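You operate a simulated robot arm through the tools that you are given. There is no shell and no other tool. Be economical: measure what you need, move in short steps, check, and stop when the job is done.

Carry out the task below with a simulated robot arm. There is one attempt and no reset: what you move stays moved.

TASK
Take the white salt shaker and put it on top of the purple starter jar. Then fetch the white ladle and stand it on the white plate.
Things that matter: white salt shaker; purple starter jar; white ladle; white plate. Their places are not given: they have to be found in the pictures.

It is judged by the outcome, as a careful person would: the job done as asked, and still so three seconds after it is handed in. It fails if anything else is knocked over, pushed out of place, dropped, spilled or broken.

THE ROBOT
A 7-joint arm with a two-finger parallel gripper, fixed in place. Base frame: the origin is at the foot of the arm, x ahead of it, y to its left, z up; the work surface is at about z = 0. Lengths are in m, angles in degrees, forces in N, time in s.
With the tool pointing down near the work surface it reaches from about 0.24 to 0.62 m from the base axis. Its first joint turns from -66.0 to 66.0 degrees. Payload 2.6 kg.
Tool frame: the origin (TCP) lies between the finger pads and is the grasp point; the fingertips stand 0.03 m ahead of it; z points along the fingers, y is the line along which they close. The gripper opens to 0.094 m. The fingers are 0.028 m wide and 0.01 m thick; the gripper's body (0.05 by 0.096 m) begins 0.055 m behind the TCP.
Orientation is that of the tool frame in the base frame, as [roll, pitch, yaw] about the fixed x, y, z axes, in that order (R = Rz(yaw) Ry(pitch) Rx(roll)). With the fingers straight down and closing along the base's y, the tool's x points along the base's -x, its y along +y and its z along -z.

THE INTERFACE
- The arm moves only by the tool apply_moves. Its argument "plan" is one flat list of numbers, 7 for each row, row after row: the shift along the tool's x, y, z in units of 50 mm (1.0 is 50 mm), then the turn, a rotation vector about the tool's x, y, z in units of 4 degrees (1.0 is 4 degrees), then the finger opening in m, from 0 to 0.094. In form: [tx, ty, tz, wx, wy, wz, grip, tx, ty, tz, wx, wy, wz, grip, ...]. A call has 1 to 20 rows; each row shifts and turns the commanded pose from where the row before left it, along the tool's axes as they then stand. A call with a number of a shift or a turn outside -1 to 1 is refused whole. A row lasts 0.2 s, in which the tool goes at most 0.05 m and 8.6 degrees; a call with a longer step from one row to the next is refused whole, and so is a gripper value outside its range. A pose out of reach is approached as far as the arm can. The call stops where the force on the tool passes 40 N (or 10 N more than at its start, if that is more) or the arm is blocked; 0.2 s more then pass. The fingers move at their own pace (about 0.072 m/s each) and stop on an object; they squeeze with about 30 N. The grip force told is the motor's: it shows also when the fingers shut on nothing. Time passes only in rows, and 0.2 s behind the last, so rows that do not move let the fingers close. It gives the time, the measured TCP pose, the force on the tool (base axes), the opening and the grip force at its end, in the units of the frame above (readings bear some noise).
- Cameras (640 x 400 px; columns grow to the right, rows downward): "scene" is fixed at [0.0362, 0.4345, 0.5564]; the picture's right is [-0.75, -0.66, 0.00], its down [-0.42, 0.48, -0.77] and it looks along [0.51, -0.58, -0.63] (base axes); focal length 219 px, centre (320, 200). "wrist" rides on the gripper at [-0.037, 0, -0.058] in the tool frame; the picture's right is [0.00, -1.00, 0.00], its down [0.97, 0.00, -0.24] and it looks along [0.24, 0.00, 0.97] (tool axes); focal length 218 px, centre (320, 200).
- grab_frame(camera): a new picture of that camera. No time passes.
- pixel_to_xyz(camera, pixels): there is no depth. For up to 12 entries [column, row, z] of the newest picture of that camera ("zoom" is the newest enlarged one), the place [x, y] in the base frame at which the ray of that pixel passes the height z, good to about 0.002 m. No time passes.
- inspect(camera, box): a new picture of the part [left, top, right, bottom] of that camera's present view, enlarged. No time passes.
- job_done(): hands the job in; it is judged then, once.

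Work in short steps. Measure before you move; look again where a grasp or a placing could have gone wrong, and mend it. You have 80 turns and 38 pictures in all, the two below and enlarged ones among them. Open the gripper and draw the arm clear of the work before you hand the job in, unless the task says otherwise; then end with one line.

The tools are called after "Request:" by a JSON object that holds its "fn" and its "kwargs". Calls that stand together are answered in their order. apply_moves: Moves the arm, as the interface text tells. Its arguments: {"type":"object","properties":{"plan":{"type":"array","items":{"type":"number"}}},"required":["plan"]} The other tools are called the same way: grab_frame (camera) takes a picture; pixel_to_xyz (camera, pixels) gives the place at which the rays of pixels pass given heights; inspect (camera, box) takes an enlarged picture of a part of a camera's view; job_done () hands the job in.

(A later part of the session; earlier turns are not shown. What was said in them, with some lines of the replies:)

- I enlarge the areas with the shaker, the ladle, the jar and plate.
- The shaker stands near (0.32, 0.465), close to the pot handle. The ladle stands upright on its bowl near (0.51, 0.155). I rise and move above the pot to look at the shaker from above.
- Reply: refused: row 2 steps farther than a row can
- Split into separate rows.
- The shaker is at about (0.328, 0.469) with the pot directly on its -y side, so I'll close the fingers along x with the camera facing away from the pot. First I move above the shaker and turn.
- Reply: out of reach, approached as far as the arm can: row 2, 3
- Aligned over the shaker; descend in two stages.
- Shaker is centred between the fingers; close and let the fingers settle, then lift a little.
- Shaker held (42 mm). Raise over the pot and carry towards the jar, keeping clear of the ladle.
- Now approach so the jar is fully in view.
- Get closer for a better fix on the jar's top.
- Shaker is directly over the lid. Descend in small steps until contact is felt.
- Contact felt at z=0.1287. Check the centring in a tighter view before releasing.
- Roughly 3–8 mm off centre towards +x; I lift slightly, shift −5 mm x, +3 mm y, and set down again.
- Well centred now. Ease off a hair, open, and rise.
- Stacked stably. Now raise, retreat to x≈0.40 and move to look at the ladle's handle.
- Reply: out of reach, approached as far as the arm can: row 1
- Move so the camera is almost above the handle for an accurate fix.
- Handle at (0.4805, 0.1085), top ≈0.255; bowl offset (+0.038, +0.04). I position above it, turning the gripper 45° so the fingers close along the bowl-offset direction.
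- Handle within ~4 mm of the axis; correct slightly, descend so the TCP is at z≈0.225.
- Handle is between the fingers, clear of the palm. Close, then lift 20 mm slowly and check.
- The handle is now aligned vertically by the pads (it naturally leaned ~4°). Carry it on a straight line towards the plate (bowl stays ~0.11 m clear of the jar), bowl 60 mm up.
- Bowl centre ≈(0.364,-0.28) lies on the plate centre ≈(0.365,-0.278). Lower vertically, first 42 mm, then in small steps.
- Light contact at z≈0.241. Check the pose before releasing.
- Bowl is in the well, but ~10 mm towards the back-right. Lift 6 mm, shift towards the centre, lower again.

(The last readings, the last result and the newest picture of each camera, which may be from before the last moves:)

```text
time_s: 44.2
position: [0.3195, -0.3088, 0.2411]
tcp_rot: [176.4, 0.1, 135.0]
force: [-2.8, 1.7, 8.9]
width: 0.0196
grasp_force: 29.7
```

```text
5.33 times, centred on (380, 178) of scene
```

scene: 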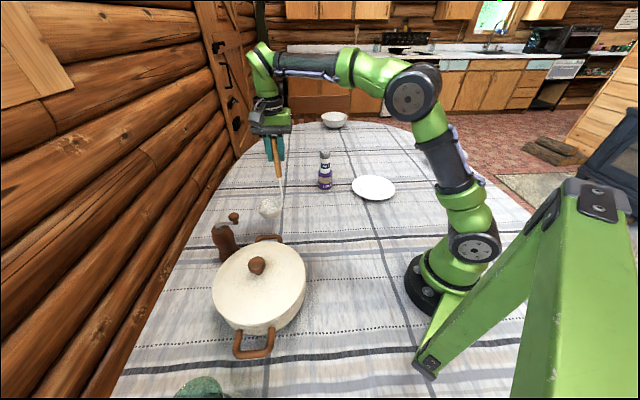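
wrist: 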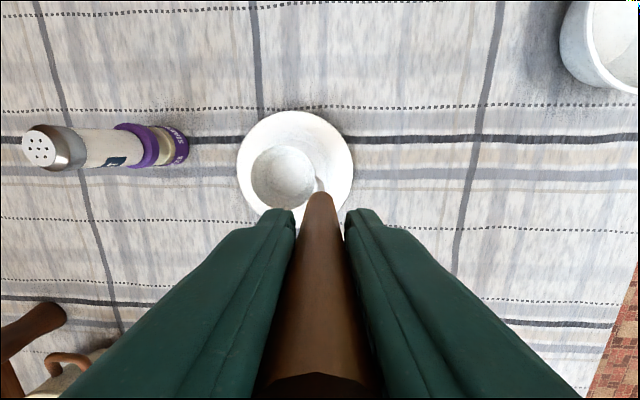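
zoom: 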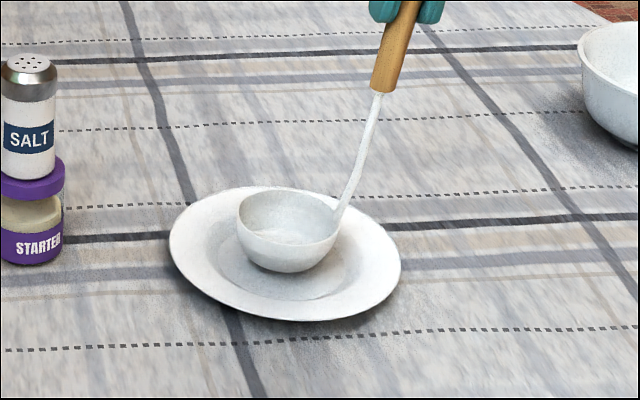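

The bowl rim is level with the plate and rests in the well. Open slowly.

Request:
{"fn": "apply_moves", "kwargs": {"plan": [0, 0, -0.01, 0, 0, 0, 0.01, 0, 0, 0, 0, 0, 0, 0.024, 0, 0, 0, 0, 0, 0, 0.028, 0, 0, 0, 0, 0, 0, 0.034, 0, 0, 0, 0, 0, 0, 0.034, 0, 0, 0, 0, 0, 0, 0.034]}}

Request:
{"fn": "inspect", "kwargs": {"camera": "scene", "box": [320, 110, 448, 215]}}

```text
time_s: 45.6
position: [0.3198, -0.3096, 0.2411]
tcp_rot: [176.4, 0.0, 135.0]
force: [-0.5, 0.5, 0.6]
width: 0.0339
grasp_force: 0.0
```

```text
3.81 times, centred on (384, 162) of scene
```

zoom: 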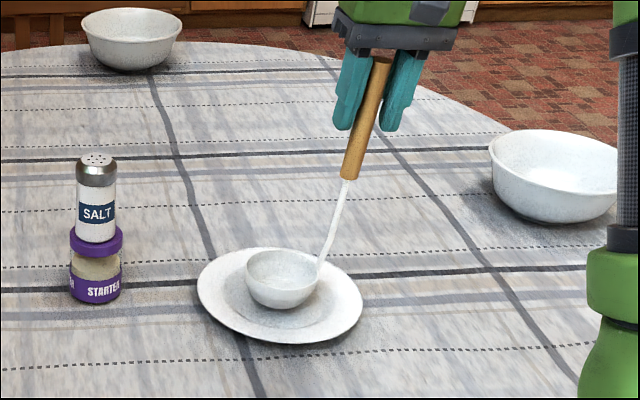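

Handle stands free with no load on the tool. Open wider, then withdraw straight up.

Request:
{"fn": "apply_moves", "kwargs": {"plan": [0, 0, 0, 0, 0, 0, 0.045, 0, 0, 0, 0, 0, 0, 0.06, 0, 0, 0, 0, 0, 0, 0.08, 0, 0, 0, 0, 0, 0, 0.08, 0, 0.018, -0.3, 0, 0, 0, 0.08, 0, 0.03, -0.5, 0, 0, 0, 0.08, 0, 0.04, -0.7, 0, 0, 0, 0.08, 0, 0.04, -0.7, 0, 0, 0, 0.08, 0, 0, 0, 0, 0, 0, 0.08]}}

Request:
{"fn": "grab_frame", "kwargs": {"camera": "scene"}}

```text
time_s: 47.6
position: [0.3204, -0.3097, 0.3495]
tcp_rot: [176.4, 0.0, 135.0]
force: [-0.3, -0.9, 0.3]
width: 0.08
grasp_force: 0.0
```

```text
refused: no pictures are left
```

The gripper is above the handle with no force felt. Raise a bit and move aside to clear the work.

Request:
{"fn": "apply_moves", "kwargs": {"plan": [0, 0, -0.6, 0, 0, 0, 0.08, 0.6, 0.6, 0, 0, 0, 0, 0.08, 0.6, 0.6, 0, 0, 0, 0, 0.08, 0.6, 0.6, 0, 0, 0, 0, 0.08, 0.6, 0.6, 0, 0, 0, 0, 0.08, 0, 0, 0, 0, 0, 0, 0.08]}}

```text
time_s: 49.0
position: [0.3181, -0.1404, 0.3879]
tcp_rot: [176.4, -0.1, 135.0]
force: [0.1, -0.5, 0.6]
width: 0.0802
grasp_force: 0.1
```

Request:
{"fn": "job_done", "kwargs": {}}

```text
The job is handed in.
```

I put the salt shaker on top of the starter jar and stood the ladle in the middle of the white plate, then moved the open gripper clear. My pictures ran out just before I withdrew from the ladle. The last one shows it standing between the slightly opened fingers, and I felt no contact force afterwards, but I didn't see the final state.
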